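You operate a simulated robot arm through the tools that you are given. There is no shell and no other tool.

Carry out the task below with a simulated robot arm. There is one attempt and no reset: what you move stays moved.

## Task
Start a new game: lamp on, knob to round one, sliders to zero, turn lever to blue.
Fine: the lamp over the table has a pull bead; the pucks stay.

Only the result counts: the job must be done as asked and must still hold three seconds after the hand-in. Knocking over, shifting, dropping, spilling or breaking anything else fails it.

## Robot
A 6-joint arm with a two-finger gripper, fixed in place. Base frame: the origin is at the foot of the arm, x ahead of it, y to its left, z up; the work surface is at about z = 0.75. Lengths are in m, angles in degrees, forces in N, time in s.
Its first joint turns from -166.0 to 166.0 degrees. Payload 2.45 kg.
The TCP is the grasp point between the finger pads, 0.02 m short of the fingertips. In the tool frame z runs along the fingers and y along their closing line. The gripper opens to 0.14 m. The gripper's body begins 0.168 m behind the TCP.
Orientation is told as [roll, pitch, yaw] about the base's x, y, z axes, in that order, counted from this pose: with the fingers straight down and closing along the base's y, the tool's x points along the base's -x, its y along +y and its z along -z.

## Interface
- The arm moves only by the tool step_arm. Its argument "plan" is a list of rows, each an object (a shift or turn left out is 0, a gripper value left out holds the last) with "fingers": the finger opening in mm, from 0 to 140; "translation": the shift along the tool's x, y, z in mm, a list of three; "delta_rot": the turn, a rotation vector about the tool's x, y, z in degrees, a list of three. In form: [{"fingers": fingers, "translation": [x, y, z], "delta_rot": [wx, wy, wz]}, ...]. A call has 1 to 20 rows; each row is the pose to reach, as a shift and turn from the pose commanded when the call began, along the tool's axes at that moment. Each row takes 0.2 s and may step no farther than 0.05 m and 8.6 degrees from the row before; otherwise, or with a gripper value out of range, the whole call is refused. A pose out of reach is approached as far as the arm can. The call stops where the force on the tool passes 80 N (or 10 N more than at its start, if that is more) or the arm is blocked; 0.2 s more then pass. The fingers move at their own pace (about 0.045 m/s each) and stop on an object; they squeeze with about 29 N. The grip force told is the motor's: it shows also when the fingers shut on nothing. Time passes only in rows, and 0.2 s behind the last, so rows that repeat a pose let the fingers close. The reply holds the time, the measured pose of the TCP, the force on the tool along the base axes, the opening and the grip force, in the units named above and with some noise, with the torque about the TCP (base axes, N m) and any sound that the robot's microphone picked up.
- Cameras (640 x 400 px; columns grow to the right, rows downward): "scene" is fixed at [0.2185, -0.5007, 1.4899]; the picture's right is [0.81, -0.59, 0.00], its down [-0.18, -0.24, -0.95] and it looks along [0.56, 0.77, -0.30] (base axes); focal length 260 px, centre (320, 200). "wrist" rides on the gripper at [0.078, 0.011, -0.209] in the tool frame; the picture's right is [-0.14, 0.99, 0.00], its down [-0.92, -0.13, -0.37] and it looks along [-0.37, -0.05, 0.93] (tool axes); focal length 280 px, centre (320, 200). There is no depth. A picture from a camera that has moved, and an enlarged one, comes with that camera's place and axes in the base frame and with its lens.
- snapshot(camera): a new picture of that camera. It takes no simulated time.
- inspect(camera, box): a new picture of the part [left, top, right, bottom] of that camera's present view, enlarged. It takes no simulated time.
- job_done(): hands the job in; it is judged then, once.

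Nothing tells you positions but the pictures and the camera data. Unless the task says otherwise, let go and move clear before handing in.

The tools are called after "Request:" as name(argument=value, ...) on one line, values as JSON. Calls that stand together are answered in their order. step_arm: Moves the arm, as the interface text tells. Its arguments: {"type":"object","properties":{"plan":{"type":"array","items":{"type":"object","properties":{"fingers":{"type":"number"},"translation":{"type":"array","items":{"type":"number"}},"delta_rot":{"type":"array","items":{"type":"number"}}}}}},"required":["plan"]} The other tools are called the same way: snapshot (camera) takes a picture; inspect (camera, box) takes an enlarged picture of a part of a camera's view; job_done () hands the job in.

At the start:

```text
time: 0.0
eef_pos: [0.5602, -0.0777, 1.5146]
orientation: [0.0, 0.0, 0.0]
wrist_force: [0.1, -0.9, -0.7]
moment: [-0.02, 0.04, 0.01]
gripper_width: 0.1402
grip_force: 0.0
```

scene: 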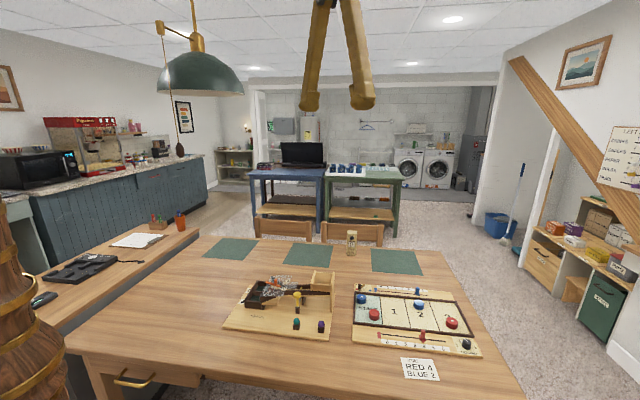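
wrist: 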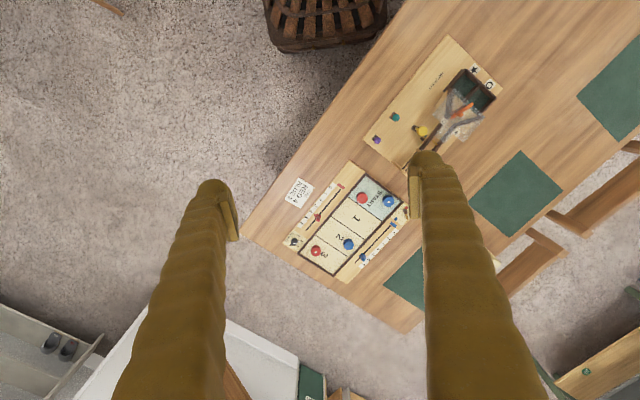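

I see a game room with a table holding a puck board game, a dice-ish launcher board, and a green lamp with a pull chain on the left. I'll look at enlarged views first to locate the controls.

Request:
inspect(camera="scene", box=[340, 270, 500, 390])

Request:
inspect(camera="scene", box=[140, 0, 260, 180])

Request:
inspect(camera="wrist", box=[230, 140, 430, 290])

Request:
inspect(camera="scene", box=[210, 250, 350, 350])

Request:
inspect(camera="scene", box=[560, 110, 640, 200])

```text
3.33 times, centred on (420, 330) of scene
camera zoom: at [0.2185, -0.5007, 1.4899], right [0.81, -0.59, 0.0], down [-0.18, -0.24, -0.95], along [0.56, 0.77, -0.3], focal length 865 px, centre (-13, -233)
```

zoom: 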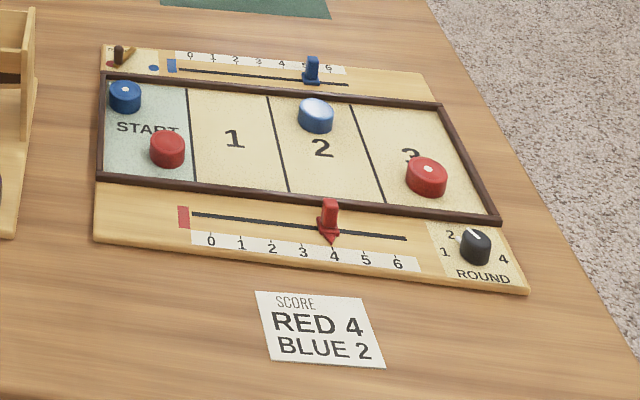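

```text
2.22 times, centred on (200, 90) of scene
camera zoom: at [0.2185, -0.5007, 1.4899], right [0.81, -0.59, 0.0], down [-0.18, -0.24, -0.95], along [0.56, 0.77, -0.3], focal length 577 px, centre (587, 444)
```

zoom: 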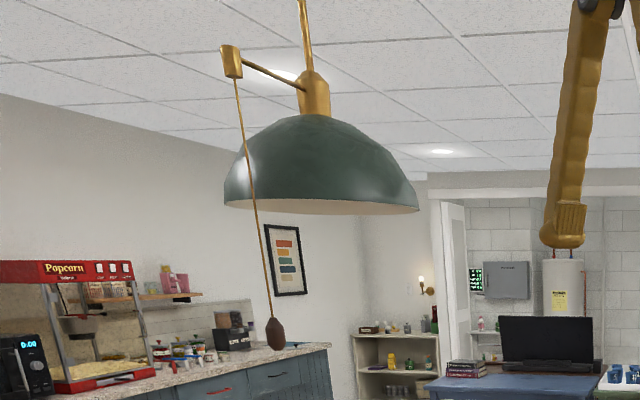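

```text
2.67 times, centred on (330, 215) of wrist
camera zoom: at [0.483, -0.0675, 1.7224], right [0.14, 0.99, 0.0], down [0.92, -0.13, 0.37], along [0.37, -0.05, -0.93], focal length 748 px, centre (293, 160)
```

zoom: 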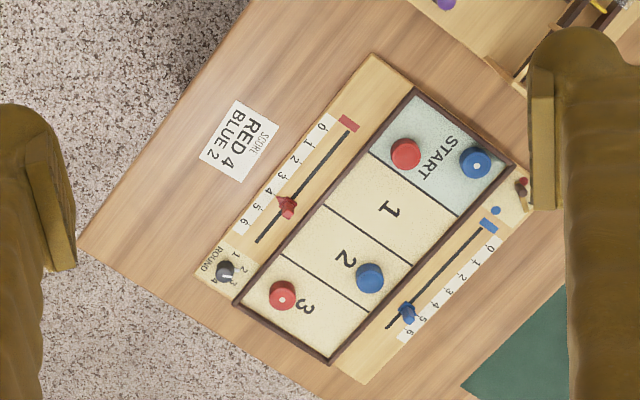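

```text
4.00 times, centred on (280, 300) of scene
camera zoom: at [0.2185, -0.5007, 1.4899], right [0.81, -0.59, 0.0], down [-0.18, -0.24, -0.95], along [0.56, 0.77, -0.3], focal length 1038 px, centre (480, -200)
```

zoom: 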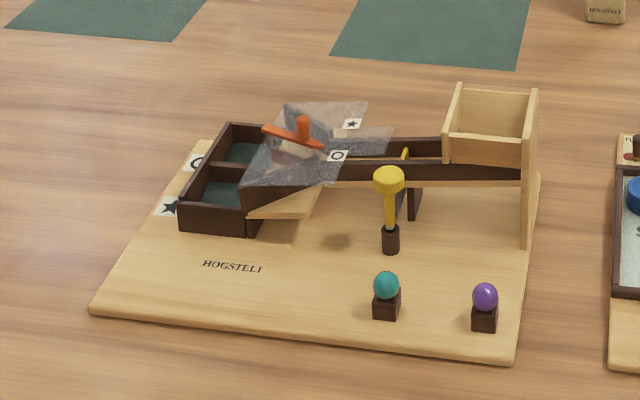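

```text
4.44 times, centred on (600, 155) of scene
camera zoom: at [0.2185, -0.5007, 1.4899], right [0.81, -0.59, 0.0], down [-0.18, -0.24, -0.95], along [0.56, 0.77, -0.3], focal length 1153 px, centre (-924, 400)
```

zoom: 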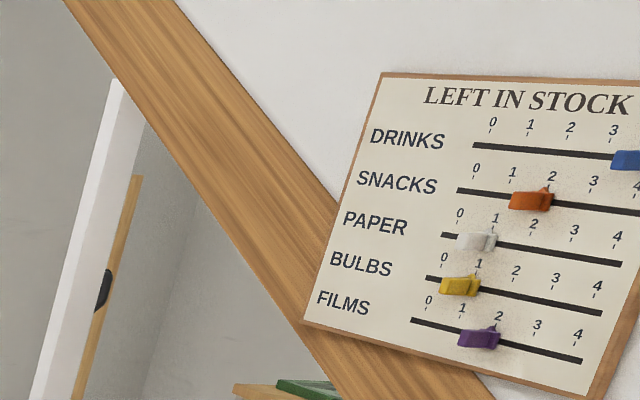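

The puck board sits at roughly x 0.82–1.15 m and is turned about 45°; its knob, two sliders and turn lever are visible, and the lamp hangs to the left. Next I'll roll the tool towards +y in place so the wrist camera gives a second view of the lamp bead.

Request:
step_arm(plan=[{"delta_rot": [-8, 0, 0]}, {"delta_rot": [-16, 0, 0]}, {"delta_rot": [-24, 0, 0]}, {"delta_rot": [-32, 0, 0]}, {"delta_rot": [-40, 0, 0]}, {"delta_rot": [-48, 0, 0]}, {"delta_rot": [-56, 0, 0]}, {"delta_rot": [-64, 0, 0]}, {"delta_rot": [-72, 0, 0]}, {"delta_rot": [-80, 0, 0]}])

Request:
snapshot(camera="wrist")

Request:
snapshot(camera="scene")

```text
time: 2.2
eef_pos: [0.5926, -0.0256, 1.4912]
orientation: [79.5, -0.4, -1.9]
wrist_force: [-0.5, 0.6, -0.6]
moment: [-0.04, 0.05, 0.0]
gripper_width: 0.1403
grip_force: 0.1
out of reach, approached as far as the arm can: row 7, 8, 9, 10
```

```text
taken
camera wrist: at [0.5068, -0.2273, 1.5387], right [0.14, 0.18, 0.97], down [0.91, -0.42, -0.05], along [0.4, 0.89, -0.22], focal length 280 px, centre (320, 200)
```

wrist: 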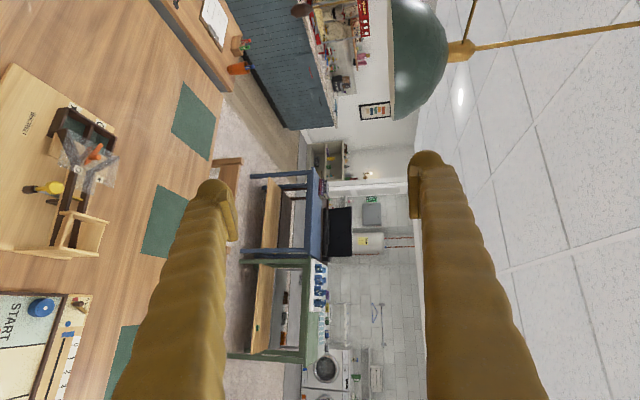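

```text
taken
```

scene: 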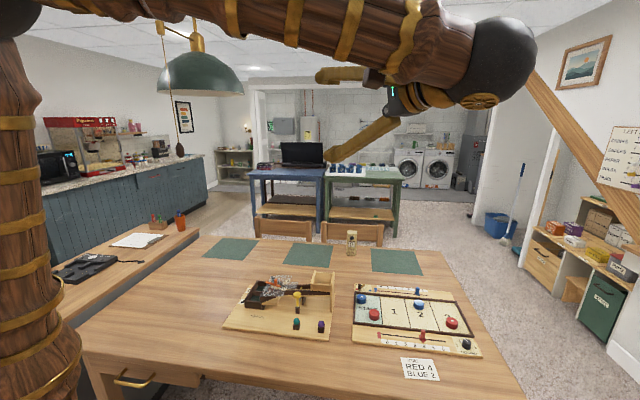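

The two views agree on the bead at about (0.36, 0.51, 1.386), hanging from a cord that tops out near z 1.75, with the lamp shade centred near (0.49, 0.65) above z 1.58. I'll roll the tool back down, then turn it towards the bead.

Request:
step_arm(plan=[{"delta_rot": [8, 0, 0]}, {"delta_rot": [16, 0, 0]}, {"delta_rot": [24, 0, 0]}, {"delta_rot": [32, 0, 0]}, {"delta_rot": [40, 0, 0]}, {"delta_rot": [48, 0, 0]}, {"delta_rot": [56, 0, 0]}, {"delta_rot": [64, 0, 0]}, {"delta_rot": [72, 0, 0]}, {"delta_rot": [80, 0, 0]}])

```text
time: 4.4
eef_pos: [0.5908, -0.0287, 1.4907]
orientation: [-0.2, -0.1, 0.0]
wrist_force: [-0.1, 0.6, 0.3]
moment: [-0.05, -0.01, 0.01]
gripper_width: 0.1401
grip_force: 0.0
```

The bead target is clear, so I'll first tilt the gripper 60° outward at the same radius, away from the lamp, to check that the pose is reachable.

Request:
step_arm(plan=[{"translation": [9, 4, 6], "delta_rot": [0, -7.5, 0]}, {"translation": [18, 7, 11], "delta_rot": [0, -15, 0]}, {"translation": [27, 11, 17], "delta_rot": [0, -22.5, 0]}, {"translation": [36, 15, 22], "delta_rot": [0, -30, 0]}, {"translation": [45, 18, 28], "delta_rot": [0, -37.5, 0]}, {"translation": [54, 22, 33], "delta_rot": [0, -45, 0]}, {"translation": [62, 26, 39], "delta_rot": [0, -52.5, 0]}, {"translation": [71, 29, 45], "delta_rot": [0, -60, 0]}])

Request:
snapshot(camera="scene")

Request:
snapshot(camera="wrist")

```text
time: 6.2
eef_pos: [0.5202, 0.0035, 1.4447]
orientation: [0.0, -60.2, 0.0]
wrist_force: [0.1, 0.6, 0.1]
moment: [-0.01, 0.0, -0.03]
gripper_width: 0.14
grip_force: 0.1
```

```text
taken
```

scene: 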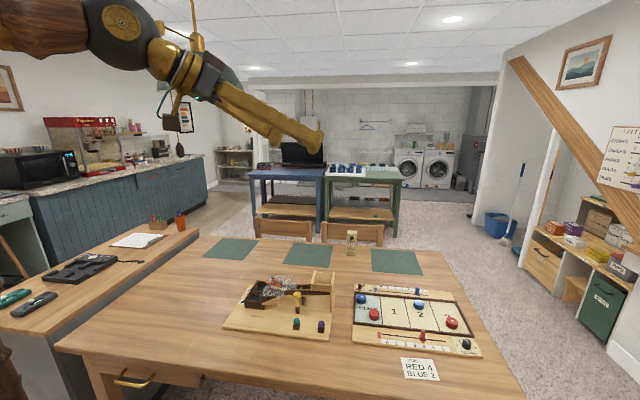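

```text
taken
camera wrist: at [0.3001, 0.0133, 1.4805], right [0.07, 0.99, 0.12], down [0.14, -0.13, 0.98], along [0.99, -0.05, -0.15], focal length 280 px, centre (320, 200)
```

wrist: 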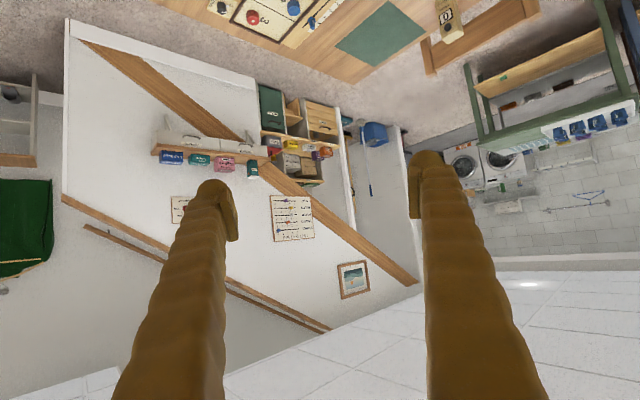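

The tilted pose is reachable and clear of the lamp. Now I'll swing it around the base axis to about 45° azimuth and look at the bead up close.

Request:
step_arm(plan=[{"translation": [1, 45, -1.7], "delta_rot": [-4.29, 0, -2.48]}, {"translation": [3.9, 89.5, -6.7], "delta_rot": [-8.58, 0, -4.96]}, {"translation": [8.7, 133.4, -15.1], "delta_rot": [-12.87, 0, -7.43]}, {"translation": [15.4, 176.3, -26.7], "delta_rot": [-17.16, 0, -9.91]}, {"translation": [24, 217.9, -41.5], "delta_rot": [-21.46, 0, -12.39]}, {"translation": [34.2, 257.9, -59.2], "delta_rot": [-25.75, 0, -14.87]}, {"translation": [46.2, 295.9, -80], "delta_rot": [-30.04, 0, -17.34]}, {"translation": [59.8, 331.7, -103.6], "delta_rot": [-34.33, 0, -19.82]}, {"translation": [74.9, 365.1, -129.6], "delta_rot": [-38.62, 0, -22.3]}])

Request:
snapshot(camera="wrist")

Request:
snapshot(camera="scene")

```text
time: 8.2
eef_pos: [0.3686, 0.3687, 1.4451]
orientation: [0.0, -60.0, 44.7]
wrist_force: [-0.6, -0.4, 0.5]
moment: [-0.02, 0.0, -0.01]
gripper_width: 0.14
grip_force: 0.1
```

```text
taken
camera wrist: at [0.2051, 0.221, 1.4822], right [-0.65, 0.75, 0.12], down [0.19, 0.01, 0.98], along [0.74, 0.66, -0.15], focal length 280 px, centre (320, 200)
```

wrist: 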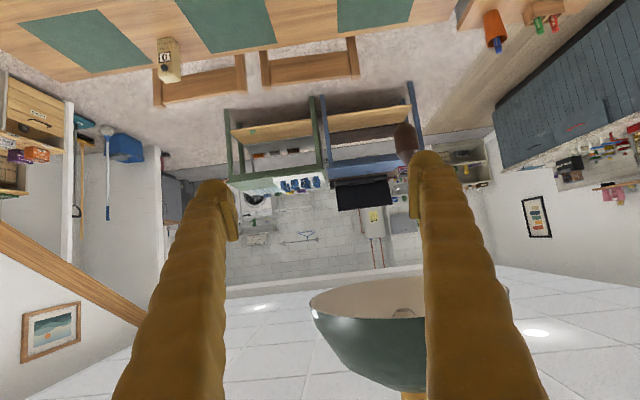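

```text
taken
```

scene: 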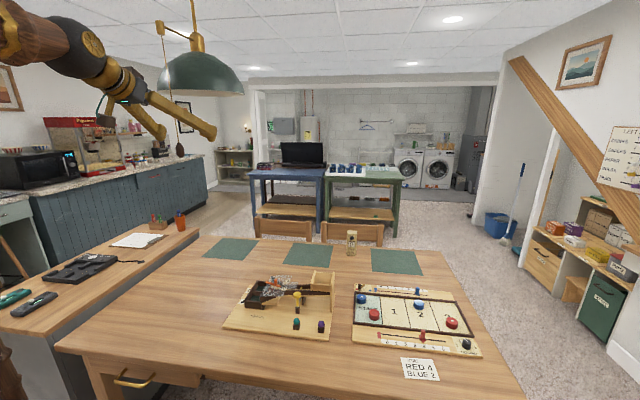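

The bead is confirmed near (0.362, 0.503, 1.382). I'll finish the swing to line up with it, holding about 12 cm short.

Request:
step_arm(plan=[{"translation": [3, 42, -5], "delta_rot": [-4.14, 0, -2.39], "fingers": 90}, {"translation": [8.9, 82.9, -9.4], "delta_rot": [-8.28, 0, -4.78], "fingers": 90}, {"translation": [8.9, 82.9, -9.4], "delta_rot": [-8.28, 0, -4.78], "fingers": 90}])

Request:
snapshot(camera="wrist")

Request:
inspect(camera="scene", box=[100, 30, 240, 170])

```text
time: 9.0
eef_pos: [0.3017, 0.4194, 1.4435]
orientation: [0.0, -60.1, 54.3]
wrist_force: [-1.4, 0.3, 0.2]
moment: [0.04, -0.03, 0.01]
gripper_width: 0.0899
grip_force: 0.1
```

```text
taken
camera wrist: at [0.1643, 0.2457, 1.479], right [-0.76, 0.64, 0.12], down [0.19, 0.04, 0.98], along [0.62, 0.77, -0.15], focal length 280 px, centre (320, 200)
```

wrist: 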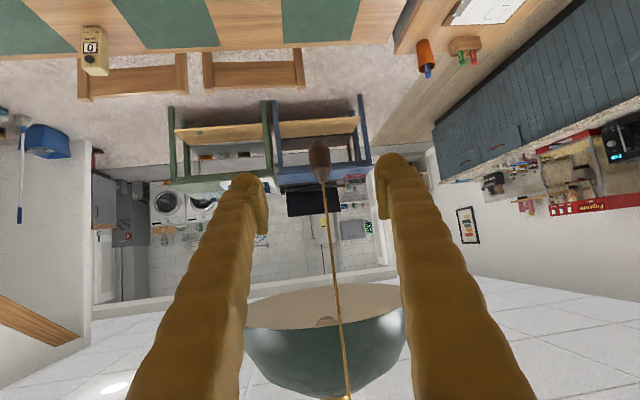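

```text
2.86 times, centred on (170, 100) of scene
camera zoom: at [0.2185, -0.5007, 1.4899], right [0.81, -0.59, 0.0], down [-0.18, -0.24, -0.95], along [0.56, 0.77, -0.3], focal length 741 px, centre (749, 486)
```

zoom: 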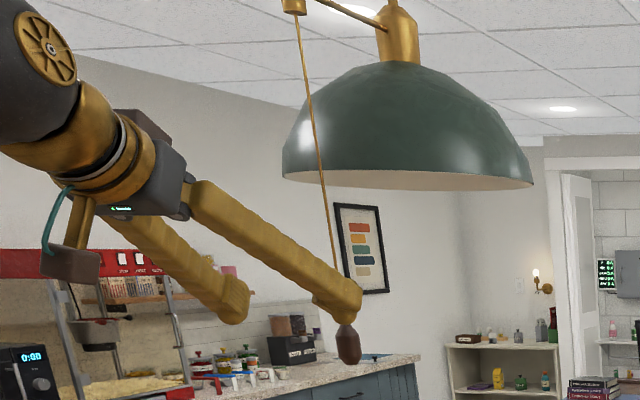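

The bead now triangulates to (0.357, 0.492, 1.386), almost on the gripper's centreline. I'll advance along the fingers so they straddle it.

Request:
step_arm(plan=[{"translation": [1.5, -1, 40]}, {"translation": [3, -2, 75]}, {"translation": [4, -2.5, 95]}, {"translation": [4, -2.5, 108]}])

Request:
snapshot(camera="wrist")

Request:
inspect(camera="scene", box=[100, 30, 240, 170])

```text
time: 10.0
eef_pos: [0.3585, 0.489, 1.3841]
orientation: [0.0, -60.0, 54.2]
wrist_force: [-0.4, -0.1, -0.1]
moment: [0.0, 0.0, 0.01]
gripper_width: 0.0898
grip_force: 0.0
```

```text
taken
camera wrist: at [0.2215, 0.3169, 1.4207], right [-0.76, 0.64, 0.12], down [0.19, 0.04, 0.98], along [0.62, 0.77, -0.15], focal length 280 px, centre (320, 200)
```

wrist: 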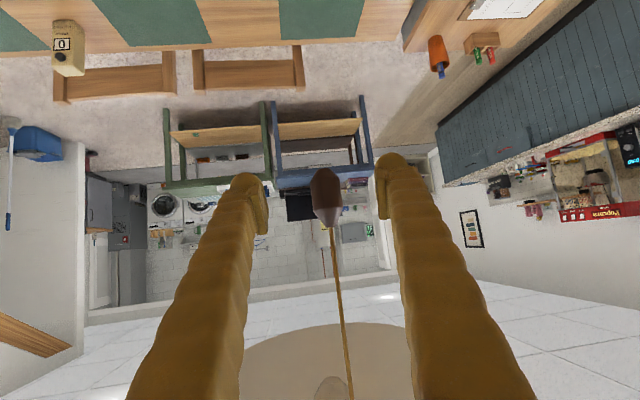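

```text
2.86 times, centred on (170, 100) of scene
camera zoom: at [0.2185, -0.5007, 1.4899], right [0.81, -0.59, 0.0], down [-0.18, -0.24, -0.95], along [0.56, 0.77, -0.3], focal length 741 px, centre (749, 486)
```

zoom: 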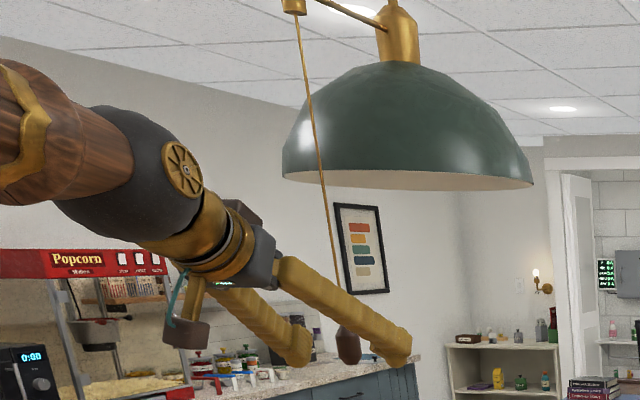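

The fingers now straddle the bead. Next I'll close on it.

Request:
step_arm(plan=[{"fingers": 0}, {"fingers": 0}, {"fingers": 0}, {"fingers": 0}, {"fingers": 0}, {"fingers": 0}])

Request:
snapshot(camera="wrist")

```text
time: 11.4
eef_pos: [0.3582, 0.4912, 1.3839]
orientation: [0.0, -60.0, 54.2]
wrist_force: [-46.2, 35.7, -1.1]
moment: [-0.25, -0.19, 0.8]
gripper_width: 0.0303
grip_force: 28.9
```

```text
taken
camera wrist: at [0.2205, 0.3177, 1.4208], right [-0.76, 0.63, 0.12], down [0.19, 0.04, 0.98], along [0.62, 0.77, -0.15], focal length 280 px, centre (320, 200)
```

wrist: 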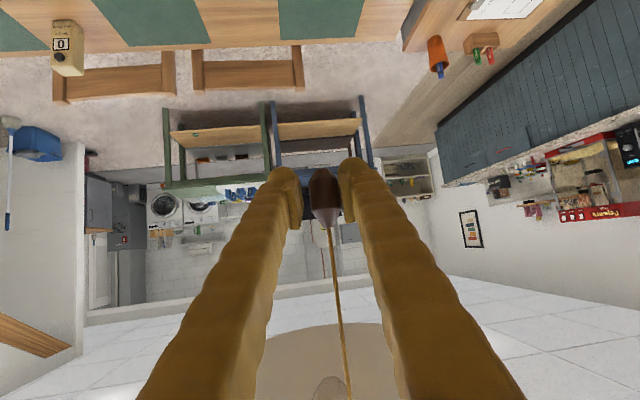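

The cord holds the bead stiffly sideways and only the +y-side finger is touching (about 58 N sideways). I'll shift a few millimetres that way to centre the bead while it keeps squeezing.

Request:
step_arm(plan=[{"translation": [0, 1.5, 0], "fingers": 0}, {"translation": [0, 3, 0], "fingers": 0}, {"translation": [0, 3, 0], "fingers": 0}])

Request:
inspect(camera="wrist", box=[240, 120, 400, 240])

```text
time: 12.2
eef_pos: [0.356, 0.4923, 1.3842]
orientation: [-0.1, -60.0, 54.4]
wrist_force: [-48.5, 32.3, -5.4]
moment: [-0.31, -0.09, 0.86]
gripper_width: 0.0252
grip_force: 28.3
```

```text
3.33 times, centred on (320, 180) of wrist
camera zoom: at [0.2183, 0.3195, 1.421], right [-0.76, 0.64, 0.12], down [0.19, 0.04, 0.98], along [0.62, 0.77, -0.15], focal length 935 px, centre (320, 267)
```

zoom: 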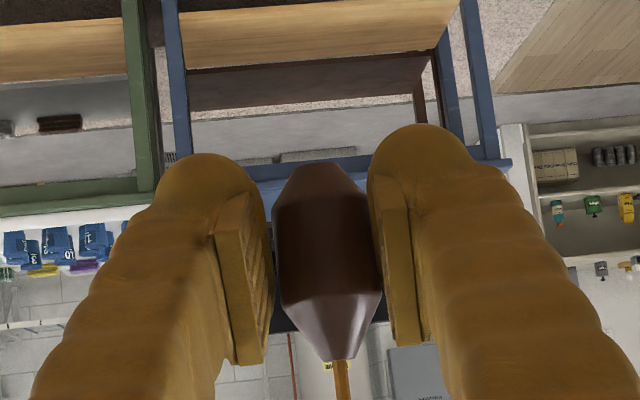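

Still only one finger bears on the bead, so I'll shift a couple more millimetres to the +y side.

Request:
step_arm(plan=[{"translation": [0, 1, 0], "fingers": 0}, {"translation": [0, 2, 0], "fingers": 0}, {"translation": [0, 2, 0], "fingers": 0}])

Request:
inspect(camera="wrist", box=[240, 120, 400, 240])

```text
time: 13.0
eef_pos: [0.3552, 0.4937, 1.3859]
orientation: [0.0, -60.1, 54.1]
wrist_force: [17.7, 0.8, -8.6]
moment: [-0.2, 0.16, -0.23]
gripper_width: 0.0243
grip_force: 45.1
```

```text
3.33 times, centred on (320, 180) of wrist
camera zoom: at [0.2174, 0.3201, 1.4212], right [-0.76, 0.64, 0.12], down [0.19, 0.04, 0.98], along [0.62, 0.77, -0.15], focal length 935 px, centre (320, 267)
```

zoom: 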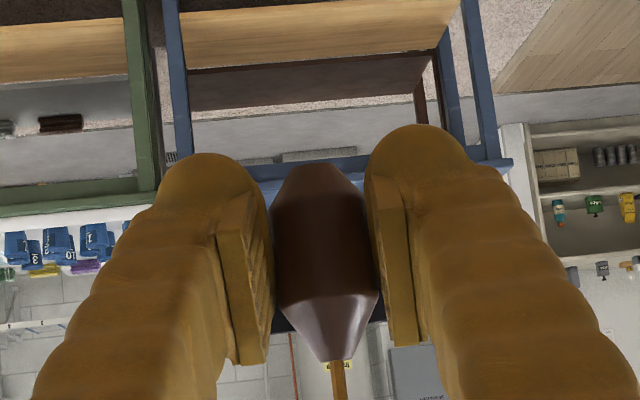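

Both fingers now hold the bead. I'll pull straight down in small steps and listen for a click.

Request:
step_arm(plan=[{"translation": [2.6, -0.4, 1.5], "fingers": 0}, {"translation": [5.2, -0.4, 3], "fingers": 0}, {"translation": [7.8, -0.4, 4.5], "fingers": 0}, {"translation": [10.4, -0.4, 6], "fingers": 0}, {"translation": [13, -0.4, 7.5], "fingers": 0}])

Request:
inspect(camera="scene", box=[100, 30, 240, 170])

```text
time: 14.2
eef_pos: [0.3547, 0.4935, 1.3702]
orientation: [0.1, -60.0, 54.2]
wrist_force: [22.2, -8.2, 1.6]
moment: [0.05, 0.07, -0.3]
gripper_width: 0.0244
grip_force: 45.4
```

```text
2.86 times, centred on (170, 100) of scene
camera zoom: at [0.2185, -0.5007, 1.4899], right [0.81, -0.59, 0.0], down [-0.18, -0.24, -0.95], along [0.56, 0.77, -0.3], focal length 741 px, centre (749, 486)
```

zoom: 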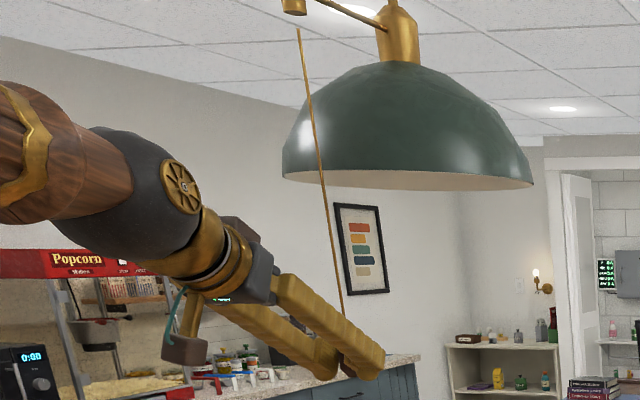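

The cord is moving down with the bead and there is almost no resistance yet. I'll keep pulling in small steps.

Request:
step_arm(plan=[{"translation": [2.6, -0.2, 1.5], "fingers": 0}, {"translation": [5.2, -0.4, 3], "fingers": 0}, {"translation": [7.8, -0.4, 4.5], "fingers": 0}, {"translation": [10.4, -0.4, 6], "fingers": 0}])

Request:
inspect(camera="scene", box=[100, 0, 240, 140])

```text
time: 15.2
eef_pos: [0.3543, 0.4923, 1.3585]
orientation: [0.0, -59.9, 54.2]
wrist_force: [1.3, -4.3, 14.5]
moment: [-0.16, 0.13, -0.07]
gripper_width: 0.0243
grip_force: 45.0
heard: click
```

```text
2.86 times, centred on (170, 70) of scene
camera zoom: at [0.2185, -0.5007, 1.4899], right [0.81, -0.59, 0.0], down [-0.18, -0.24, -0.95], along [0.56, 0.77, -0.3], focal length 741 px, centre (749, 571)
```

zoom: 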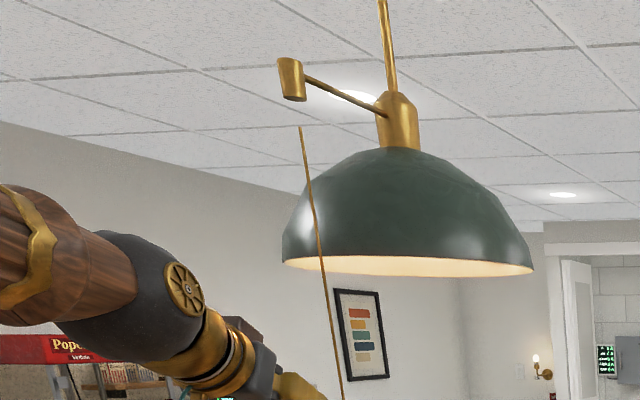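

A click sounded and the lamp is now lit. I'll let the bead back up to its rest height, then open the fingers.

Request:
step_arm(plan=[{"translation": [-6, 0, -3.5], "fingers": 0}, {"translation": [-12, 0, -7], "fingers": 0}, {"translation": [-18, 0, -10.5], "fingers": 0}, {"translation": [-23.4, 0, -13.5], "fingers": 0}, {"translation": [-23.4, 0, -13.5], "fingers": 60}, {"translation": [-23.4, 0, -13.5], "fingers": 90}, {"translation": [-23.4, 0, -13.5], "fingers": 90}, {"translation": [-23.4, 0, -13.5], "fingers": 90}, {"translation": [-23.4, 0, -13.5], "fingers": 90}])

Request:
inspect(camera="scene", box=[100, 0, 240, 140])

Request:
snapshot(camera="wrist")

```text
time: 17.2
eef_pos: [0.3561, 0.4926, 1.3866]
orientation: [0.0, -60.0, 54.2]
wrist_force: [-0.8, 0.3, -0.2]
moment: [0.0, -0.02, 0.04]
gripper_width: 0.09
grip_force: 0.0
```

```text
2.86 times, centred on (170, 70) of scene
camera zoom: at [0.2185, -0.5007, 1.4899], right [0.81, -0.59, 0.0], down [-0.18, -0.24, -0.95], along [0.56, 0.77, -0.3], focal length 741 px, centre (749, 571)
```

zoom: 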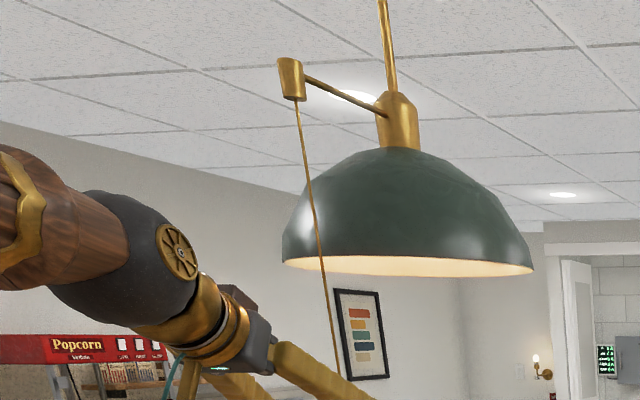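

```text
taken
camera wrist: at [0.2182, 0.3198, 1.4213], right [-0.76, 0.64, 0.12], down [0.19, 0.04, 0.98], along [0.62, 0.77, -0.15], focal length 280 px, centre (320, 200)
```

wrist: 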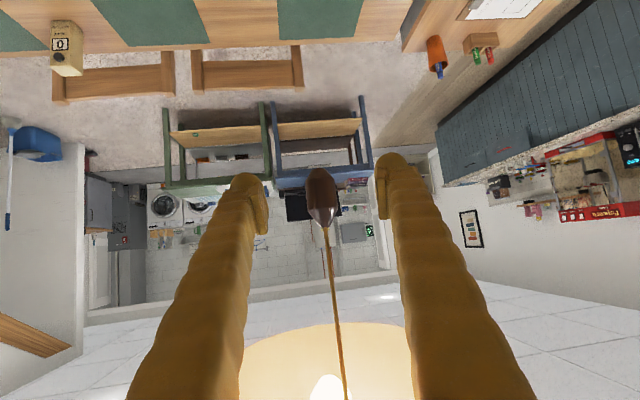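

The lamp stays lit and the bead is free. Backing off along the fingers now.

Request:
step_arm(plan=[{"translation": [0, 0, -30]}, {"translation": [0, 0, -70]}, {"translation": [0, 0, -110]}, {"translation": [0, 0, -120]}])

```text
time: 18.2
eef_pos: [0.292, 0.4089, 1.4438]
orientation: [0.0, -60.0, 54.1]
wrist_force: [-0.2, 0.6, -0.2]
moment: [0.04, -0.02, 0.01]
gripper_width: 0.0901
grip_force: 0.2
```

Clear of the lamp. Swinging back to straight ahead.

Request:
step_arm(plan=[{"translation": [1.1, -47.3, -1.9], "delta_rot": [4.68, 0, 2.7]}, {"translation": [4.5, -94.2, -7.7], "delta_rot": [9.35, 0, 5.4]}, {"translation": [10, -140.2, -17.3], "delta_rot": [14.03, 0, 8.1]}, {"translation": [17.7, -185, -30.6], "delta_rot": [18.71, 0, 10.8]}, {"translation": [27.4, -228.1, -47.5], "delta_rot": [23.38, 0, 13.5]}, {"translation": [39.1, -269.3, -67.7], "delta_rot": [28.06, 0, 16.2]}, {"translation": [52.7, -308, -91.3], "delta_rot": [32.73, 0, 18.9]}, {"translation": [68.1, -344, -117.9], "delta_rot": [37.41, 0, 21.6]}, {"translation": [85.1, -376.9, -147.4], "delta_rot": [42.09, 0, 24.3]}, {"translation": [103.6, -406.5, -179.3], "delta_rot": [46.76, 0, 27]}])

Request:
inspect(camera="scene", box=[340, 270, 500, 390])

```text
time: 20.4
eef_pos: [0.5029, 0.0048, 1.4436]
orientation: [0.0, -60.0, 0.1]
wrist_force: [0.5, -0.6, 0.3]
moment: [0.02, 0.01, 0.0]
gripper_width: 0.09
grip_force: 0.0
```

```text
3.33 times, centred on (420, 330) of scene
camera zoom: at [0.2185, -0.5007, 1.4899], right [0.81, -0.59, 0.0], down [-0.18, -0.24, -0.95], along [0.56, 0.77, -0.3], focal length 865 px, centre (-13, -233)
```

zoom: 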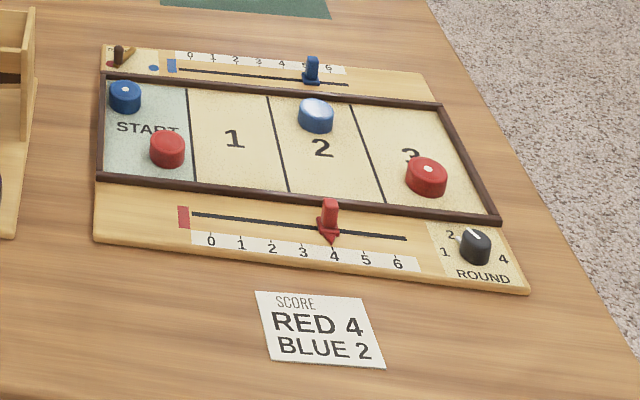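

The lamp job is done and the arm faces forward. Now I'll un-tilt and move above the board for a close wrist view.

Request:
step_arm(plan=[{"translation": [16.8, -5.5, 41.7], "delta_rot": [0, 6, 0], "fingers": 140}, {"translation": [33.6, -11, 83.4], "delta_rot": [0, 12, 0]}, {"translation": [50.4, -16.5, 125.1], "delta_rot": [0, 18, 0]}, {"translation": [67.2, -22, 166.8], "delta_rot": [0, 24, 0]}, {"translation": [84, -27.5, 208.4], "delta_rot": [0, 30, 0]}, {"translation": [100.8, -33, 250], "delta_rot": [0, 36, 0]}, {"translation": [117.6, -38.5, 291.8], "delta_rot": [0, 42, 0]}, {"translation": [134.4, -44, 333.5], "delta_rot": [0, 48, 0]}, {"translation": [151.2, -49.5, 375.2], "delta_rot": [0, 54, 0]}, {"translation": [168, -55, 416.9], "delta_rot": [0, 60, 0]}])

Request:
snapshot(camera="wrist")

```text
time: 22.6
eef_pos: [0.7819, -0.0496, 1.0893]
orientation: [-0.1, 0.1, 0.2]
wrist_force: [-0.7, 0.3, 0.6]
moment: [0.03, -0.05, -0.02]
gripper_width: 0.1403
grip_force: 0.1
```

```text
taken
camera wrist: at [0.7044, -0.0415, 1.2981], right [0.13, 0.99, 0.0], down [0.92, -0.12, 0.37], along [0.36, -0.05, -0.93], focal length 280 px, centre (320, 200)
```

wrist: 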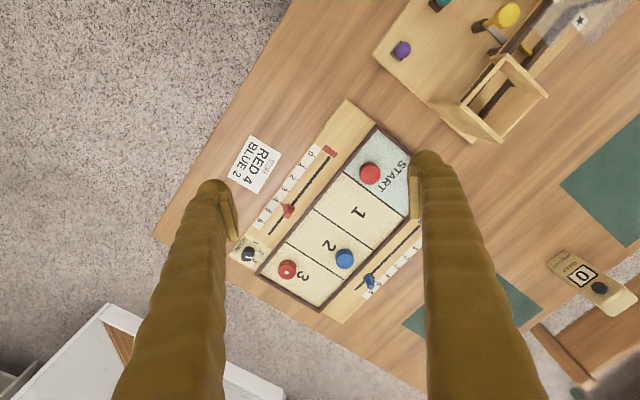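

The board is well in view. I'll zoom in on the knob, sliders and the surroundings.

Request:
inspect(camera="wrist", box=[220, 130, 350, 270])

Request:
inspect(camera="wrist", box=[220, 220, 300, 280])

Request:
inspect(camera="wrist", box=[320, 200, 440, 320])

Request:
inspect(camera="scene", box=[350, 275, 400, 300])

Request:
inspect(camera="scene", box=[435, 320, 485, 360])

```text
2.86 times, centred on (285, 200) of wrist
camera zoom: at [0.7044, -0.0415, 1.2981], right [0.13, 0.99, 0.0], down [0.92, -0.12, 0.37], along [0.36, -0.05, -0.93], focal length 801 px, centre (420, 200)
```

zoom: 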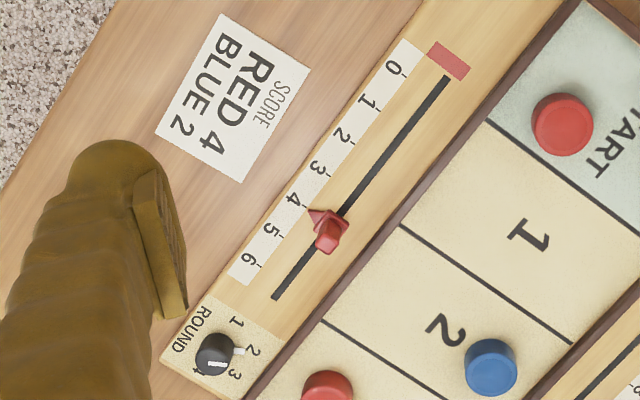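

```text
6.67 times, centred on (260, 250) of wrist
camera zoom: at [0.7044, -0.0415, 1.2981], right [0.13, 0.99, 0.0], down [0.92, -0.12, 0.37], along [0.36, -0.05, -0.93], focal length 1869 px, centre (720, -133)
```

zoom: 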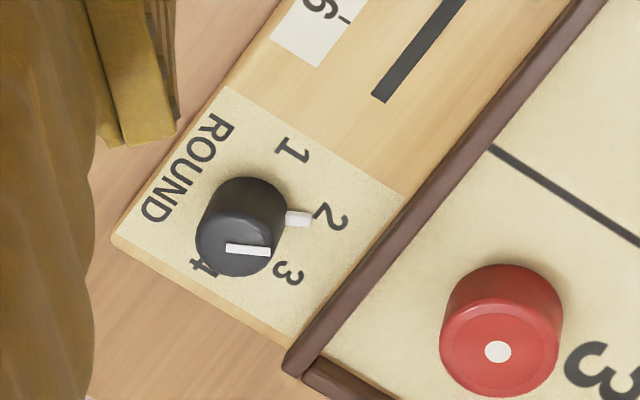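

```text
3.33 times, centred on (380, 260) of wrist
camera zoom: at [0.7044, -0.0415, 1.2981], right [0.13, 0.99, 0.0], down [0.92, -0.12, 0.37], along [0.36, -0.05, -0.93], focal length 935 px, centre (120, 0)
```

zoom: 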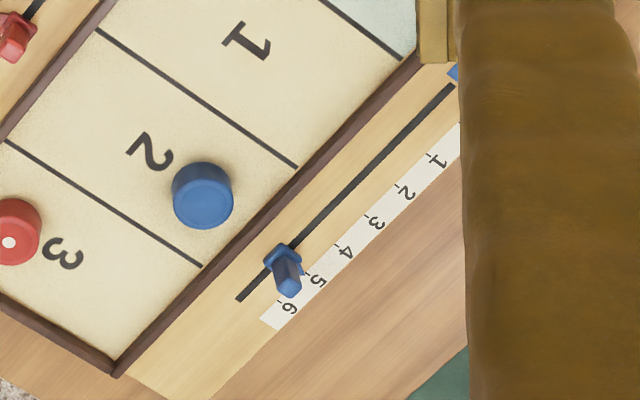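

```text
12.80 times, centred on (375, 288) of scene
camera zoom: at [0.2185, -0.5007, 1.4899], right [0.81, -0.59, 0.0], down [-0.18, -0.24, -0.95], along [0.56, 0.77, -0.3], focal length 3321 px, centre (-384, -920)
```

zoom: 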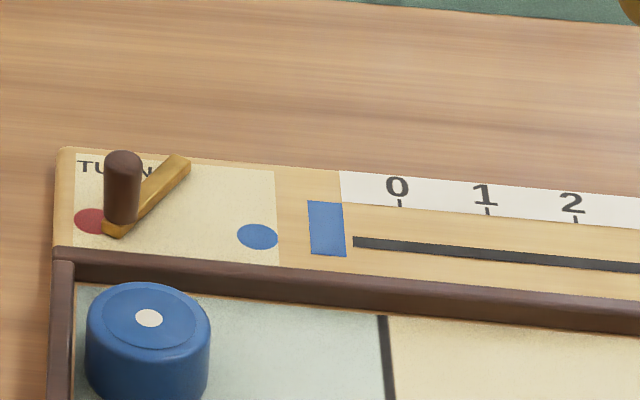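

```text
10.00 times, centred on (460, 340) of scene
camera zoom: at [0.2185, -0.5007, 1.4899], right [0.81, -0.59, 0.0], down [-0.18, -0.24, -0.95], along [0.56, 0.77, -0.3], focal length 2595 px, centre (-1080, -1200)
```

zoom: 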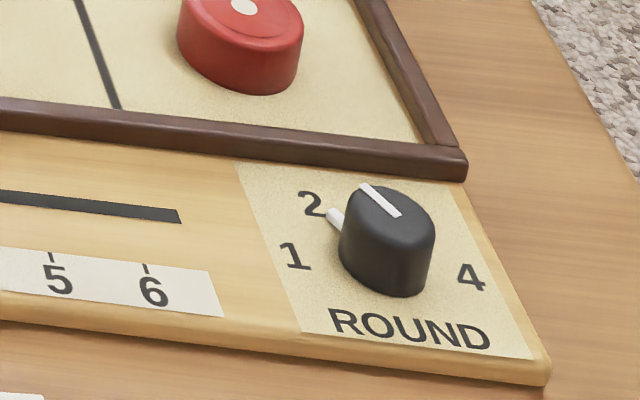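

I measured the board: its top is at z ≈ 0.766 and it is turned by about −44.7°. Red is at 4, blue at 5, the knob pointer is at 2 and the lever is on red. I'll look closer at the two slider handles.

Request:
inspect(camera="wrist", box=[265, 190, 315, 230])

Request:
inspect(camera="scene", box=[400, 320, 440, 350])

Request:
inspect(camera="wrist", box=[345, 260, 395, 300])

Request:
inspect(camera="scene", box=[400, 280, 440, 305])

```text
10.00 times, centred on (290, 210) of wrist
camera zoom: at [0.7044, -0.0415, 1.2981], right [0.13, 0.99, 0.0], down [0.92, -0.12, 0.37], along [0.36, -0.05, -0.93], focal length 2804 px, centre (620, 100)
```

zoom: 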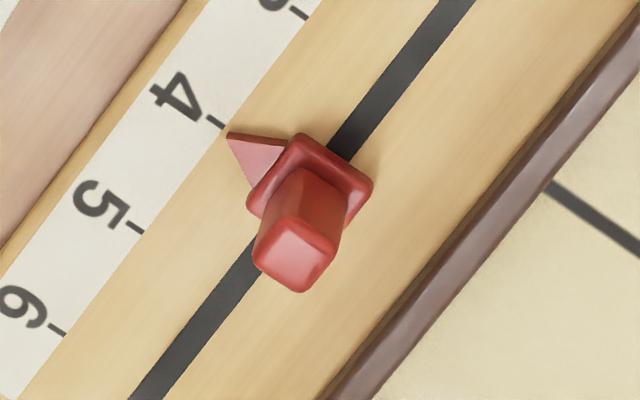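

```text
13.33 times, centred on (420, 335) of scene
camera zoom: at [0.2185, -0.5007, 1.4899], right [0.81, -0.59, 0.0], down [-0.18, -0.24, -0.95], along [0.56, 0.77, -0.3], focal length 3460 px, centre (-1013, -1600)
```

zoom: 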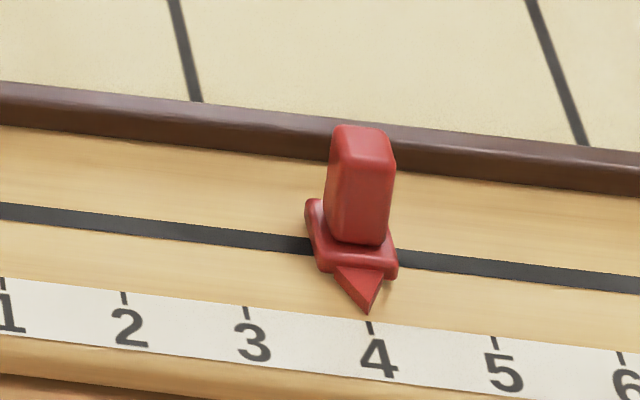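

```text
10.00 times, centred on (370, 280) of wrist
camera zoom: at [0.7044, -0.0415, 1.2981], right [0.13, 0.99, 0.0], down [0.92, -0.12, 0.37], along [0.36, -0.05, -0.93], focal length 2804 px, centre (-180, -600)
```

zoom: 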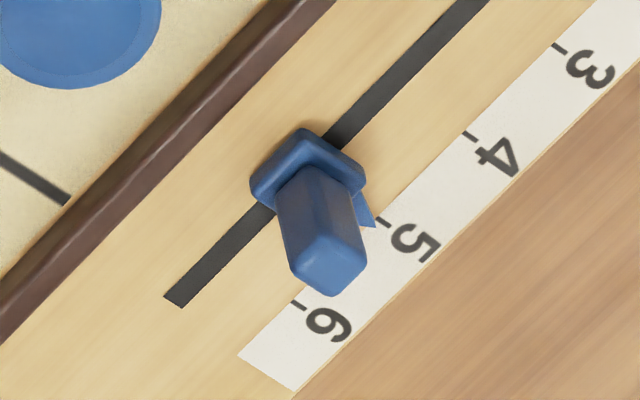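

```text
16.00 times, centred on (420, 292) of scene
camera zoom: at [0.2185, -0.5007, 1.4899], right [0.81, -0.59, 0.0], down [-0.18, -0.24, -0.95], along [0.56, 0.77, -0.3], focal length 4151 px, centre (-1280, -1280)
```

zoom: 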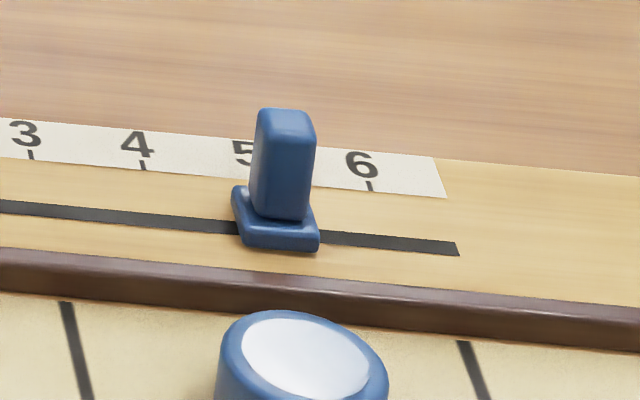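

Both handles are upright rectangular blocks about 14 mm across and 33 mm tall. I'll go above the red handle at (0.923, −0.135), turned 45° so the fingers close along the slider's track.

Request:
step_arm(plan=[{"translation": [-23.5, -14.2, 28.2], "delta_rot": [0, 0, -7.5], "fingers": 60}, {"translation": [-47, -28.5, 56.3], "delta_rot": [0, 0, -15]}, {"translation": [-70.5, -42.7, 84.5], "delta_rot": [0, 0, -22.5]}, {"translation": [-94, -56.9, 112.7], "delta_rot": [0, 0, -30]}, {"translation": [-117.5, -71.2, 140.8], "delta_rot": [0, 0, -37.5]}, {"translation": [-141, -85.4, 169], "delta_rot": [0, 0, -45.1]}, {"translation": [-141, -85.4, 169], "delta_rot": [0, 0, -45.1]}])

Request:
snapshot(camera="wrist")

Request:
snapshot(camera="scene")

```text
time: 24.2
eef_pos: [0.9221, -0.1364, 0.9202]
orientation: [0.0, 0.0, 45.3]
wrist_force: [-0.7, -0.4, 0.2]
moment: [0.01, 0.0, 0.0]
gripper_width: 0.06
grip_force: 0.1
```

```text
taken
camera wrist: at [0.8605, -0.1847, 1.1292], right [-0.61, 0.79, 0.0], down [0.74, 0.57, 0.37], along [0.29, 0.22, -0.93], focal length 280 px, centre (320, 200)
```

wrist: 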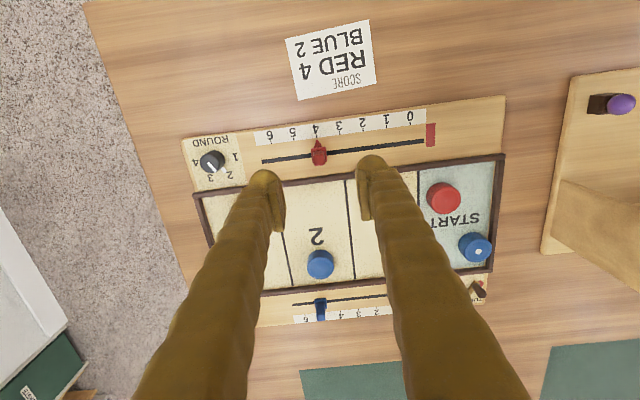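

```text
taken
```

scene: 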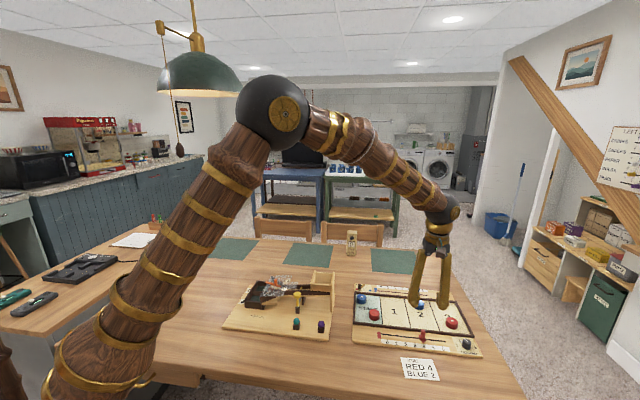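

The gripper is above the red handle and the board now lines up with the view. I'll check the alignment closely before descending.

Request:
inspect(camera="wrist", box=[260, 110, 380, 210])

Request:
inspect(camera="scene", box=[370, 240, 490, 360])

```text
4.00 times, centred on (320, 160) of wrist
camera zoom: at [0.8605, -0.1847, 1.1292], right [-0.61, 0.79, 0.0], down [0.74, 0.57, 0.37], along [0.29, 0.22, -0.93], focal length 1122 px, centre (320, 360)
```

zoom: 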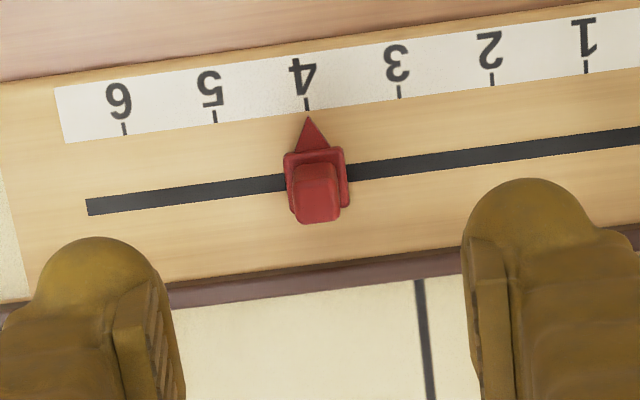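

```text
3.33 times, centred on (430, 300) of scene
camera zoom: at [0.2185, -0.5007, 1.4899], right [0.81, -0.59, 0.0], down [-0.18, -0.24, -0.95], along [0.56, 0.77, -0.3], focal length 865 px, centre (-47, -133)
```

zoom: 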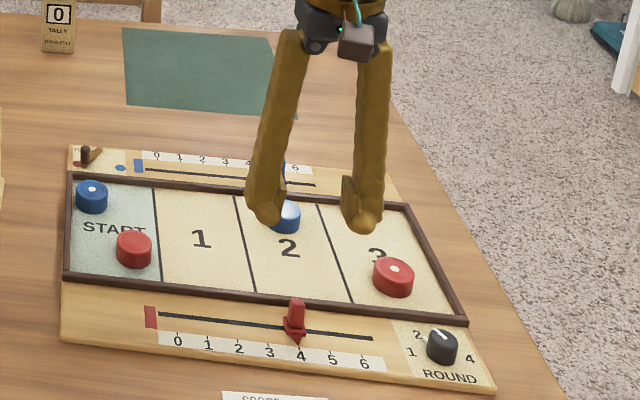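

The handle sits within 2 mm of the grasp axis. Descending to z ≈ 0.797.

Request:
step_arm(plan=[{"translation": [-1, -1, 40]}, {"translation": [-1, -1, 80]}, {"translation": [-1, -1, 110]}, {"translation": [-1, -1, 123]}])

Request:
inspect(camera="scene", box=[370, 270, 490, 370])

Request:
snapshot(camera="wrist")

```text
time: 25.2
eef_pos: [0.9224, -0.136, 0.7973]
orientation: [0.0, 0.0, 45.3]
wrist_force: [0.7, -0.8, -0.4]
moment: [-0.01, -0.03, -0.04]
gripper_width: 0.0603
grip_force: 0.0
```

```text
4.00 times, centred on (430, 320) of scene
camera zoom: at [0.2185, -0.5007, 1.4899], right [0.81, -0.59, 0.0], down [-0.18, -0.24, -0.95], along [0.56, 0.77, -0.3], focal length 1038 px, centre (-120, -280)
```

zoom: 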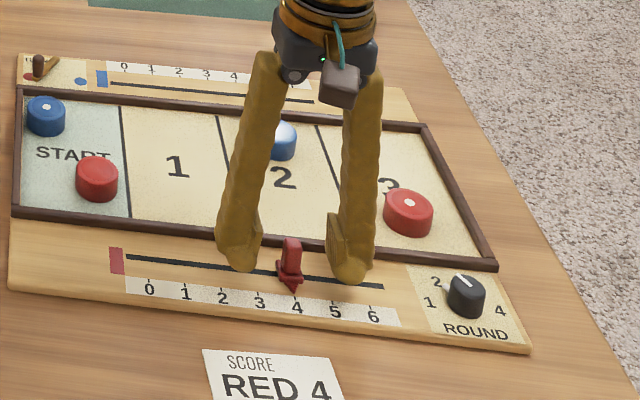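

```text
taken
camera wrist: at [0.86, -0.185, 1.0061], right [-0.61, 0.79, 0.0], down [0.74, 0.56, 0.37], along [0.29, 0.22, -0.93], focal length 280 px, centre (320, 200)
```

wrist: 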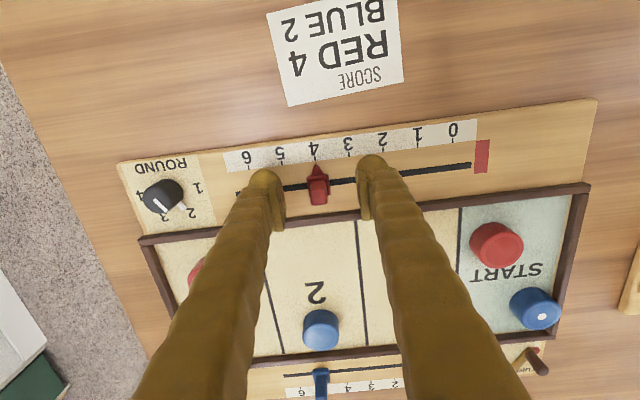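

The fingers straddle the red handle without touching anything else. Closing on it.

Request:
step_arm(plan=[{"fingers": 5}, {"fingers": 5}, {"fingers": 5}, {"fingers": 5}, {"fingers": 5}])

Request:
inspect(camera="scene", box=[370, 270, 490, 370])

```text
time: 26.4
eef_pos: [0.9222, -0.136, 0.7981]
orientation: [0.0, -0.1, 45.3]
wrist_force: [0.7, 1.2, -1.6]
moment: [-0.02, 0.02, -0.07]
gripper_width: 0.0132
grip_force: 39.1
```

```text
4.00 times, centred on (430, 320) of scene
camera zoom: at [0.2185, -0.5007, 1.4899], right [0.81, -0.59, 0.0], down [-0.18, -0.24, -0.95], along [0.56, 0.77, -0.3], focal length 1038 px, centre (-120, -280)
```

zoom: 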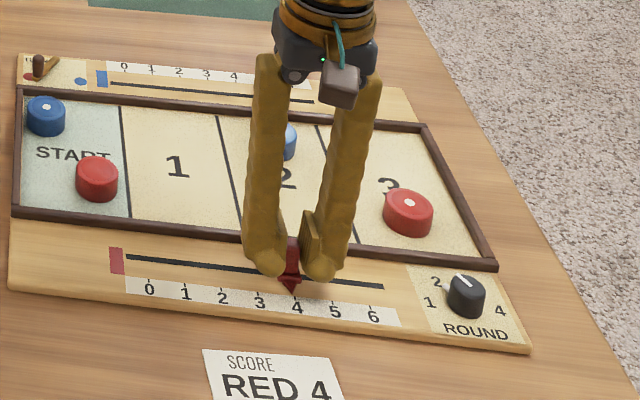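

Gripped with a firm hold. Sliding the red handle 110 mm towards zero along the track, then checking.

Request:
step_arm(plan=[{"translation": [0, 15, 0]}, {"translation": [0, 30, 0]}, {"translation": [0, 45, 0]}, {"translation": [0, 60, 0]}, {"translation": [0, 75, 0]}, {"translation": [0, 90, 0]}, {"translation": [0, 102, 0]}, {"translation": [0, 110, 0]}])

Request:
inspect(camera="scene", box=[340, 270, 460, 370])

Request:
inspect(camera="wrist", box=[240, 100, 400, 220])

```text
time: 28.2
eef_pos: [0.8465, -0.0595, 0.7982]
orientation: [0.0, 0.0, 45.3]
wrist_force: [-4.5, -6.3, -28.1]
moment: [-0.23, 0.17, -0.08]
gripper_width: 0.013
grip_force: 39.7
```

```text
4.00 times, centred on (400, 320) of scene
camera zoom: at [0.2185, -0.5007, 1.4899], right [0.81, -0.59, 0.0], down [-0.18, -0.24, -0.95], along [0.56, 0.77, -0.3], focal length 1038 px, centre (0, -280)
```

zoom: 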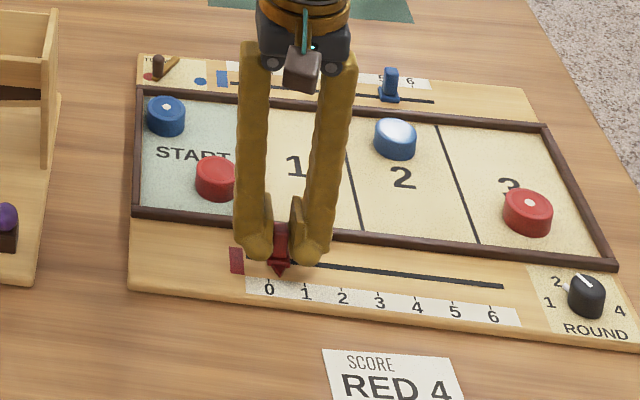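

```text
3.33 times, centred on (320, 160) of wrist
camera zoom: at [0.7831, -0.108, 1.0063], right [-0.61, 0.79, 0.0], down [0.74, 0.56, 0.37], along [0.29, 0.22, -0.93], focal length 935 px, centre (320, 333)
```

zoom: 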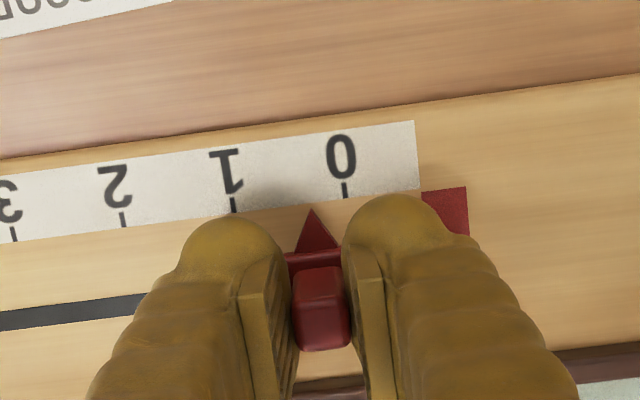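

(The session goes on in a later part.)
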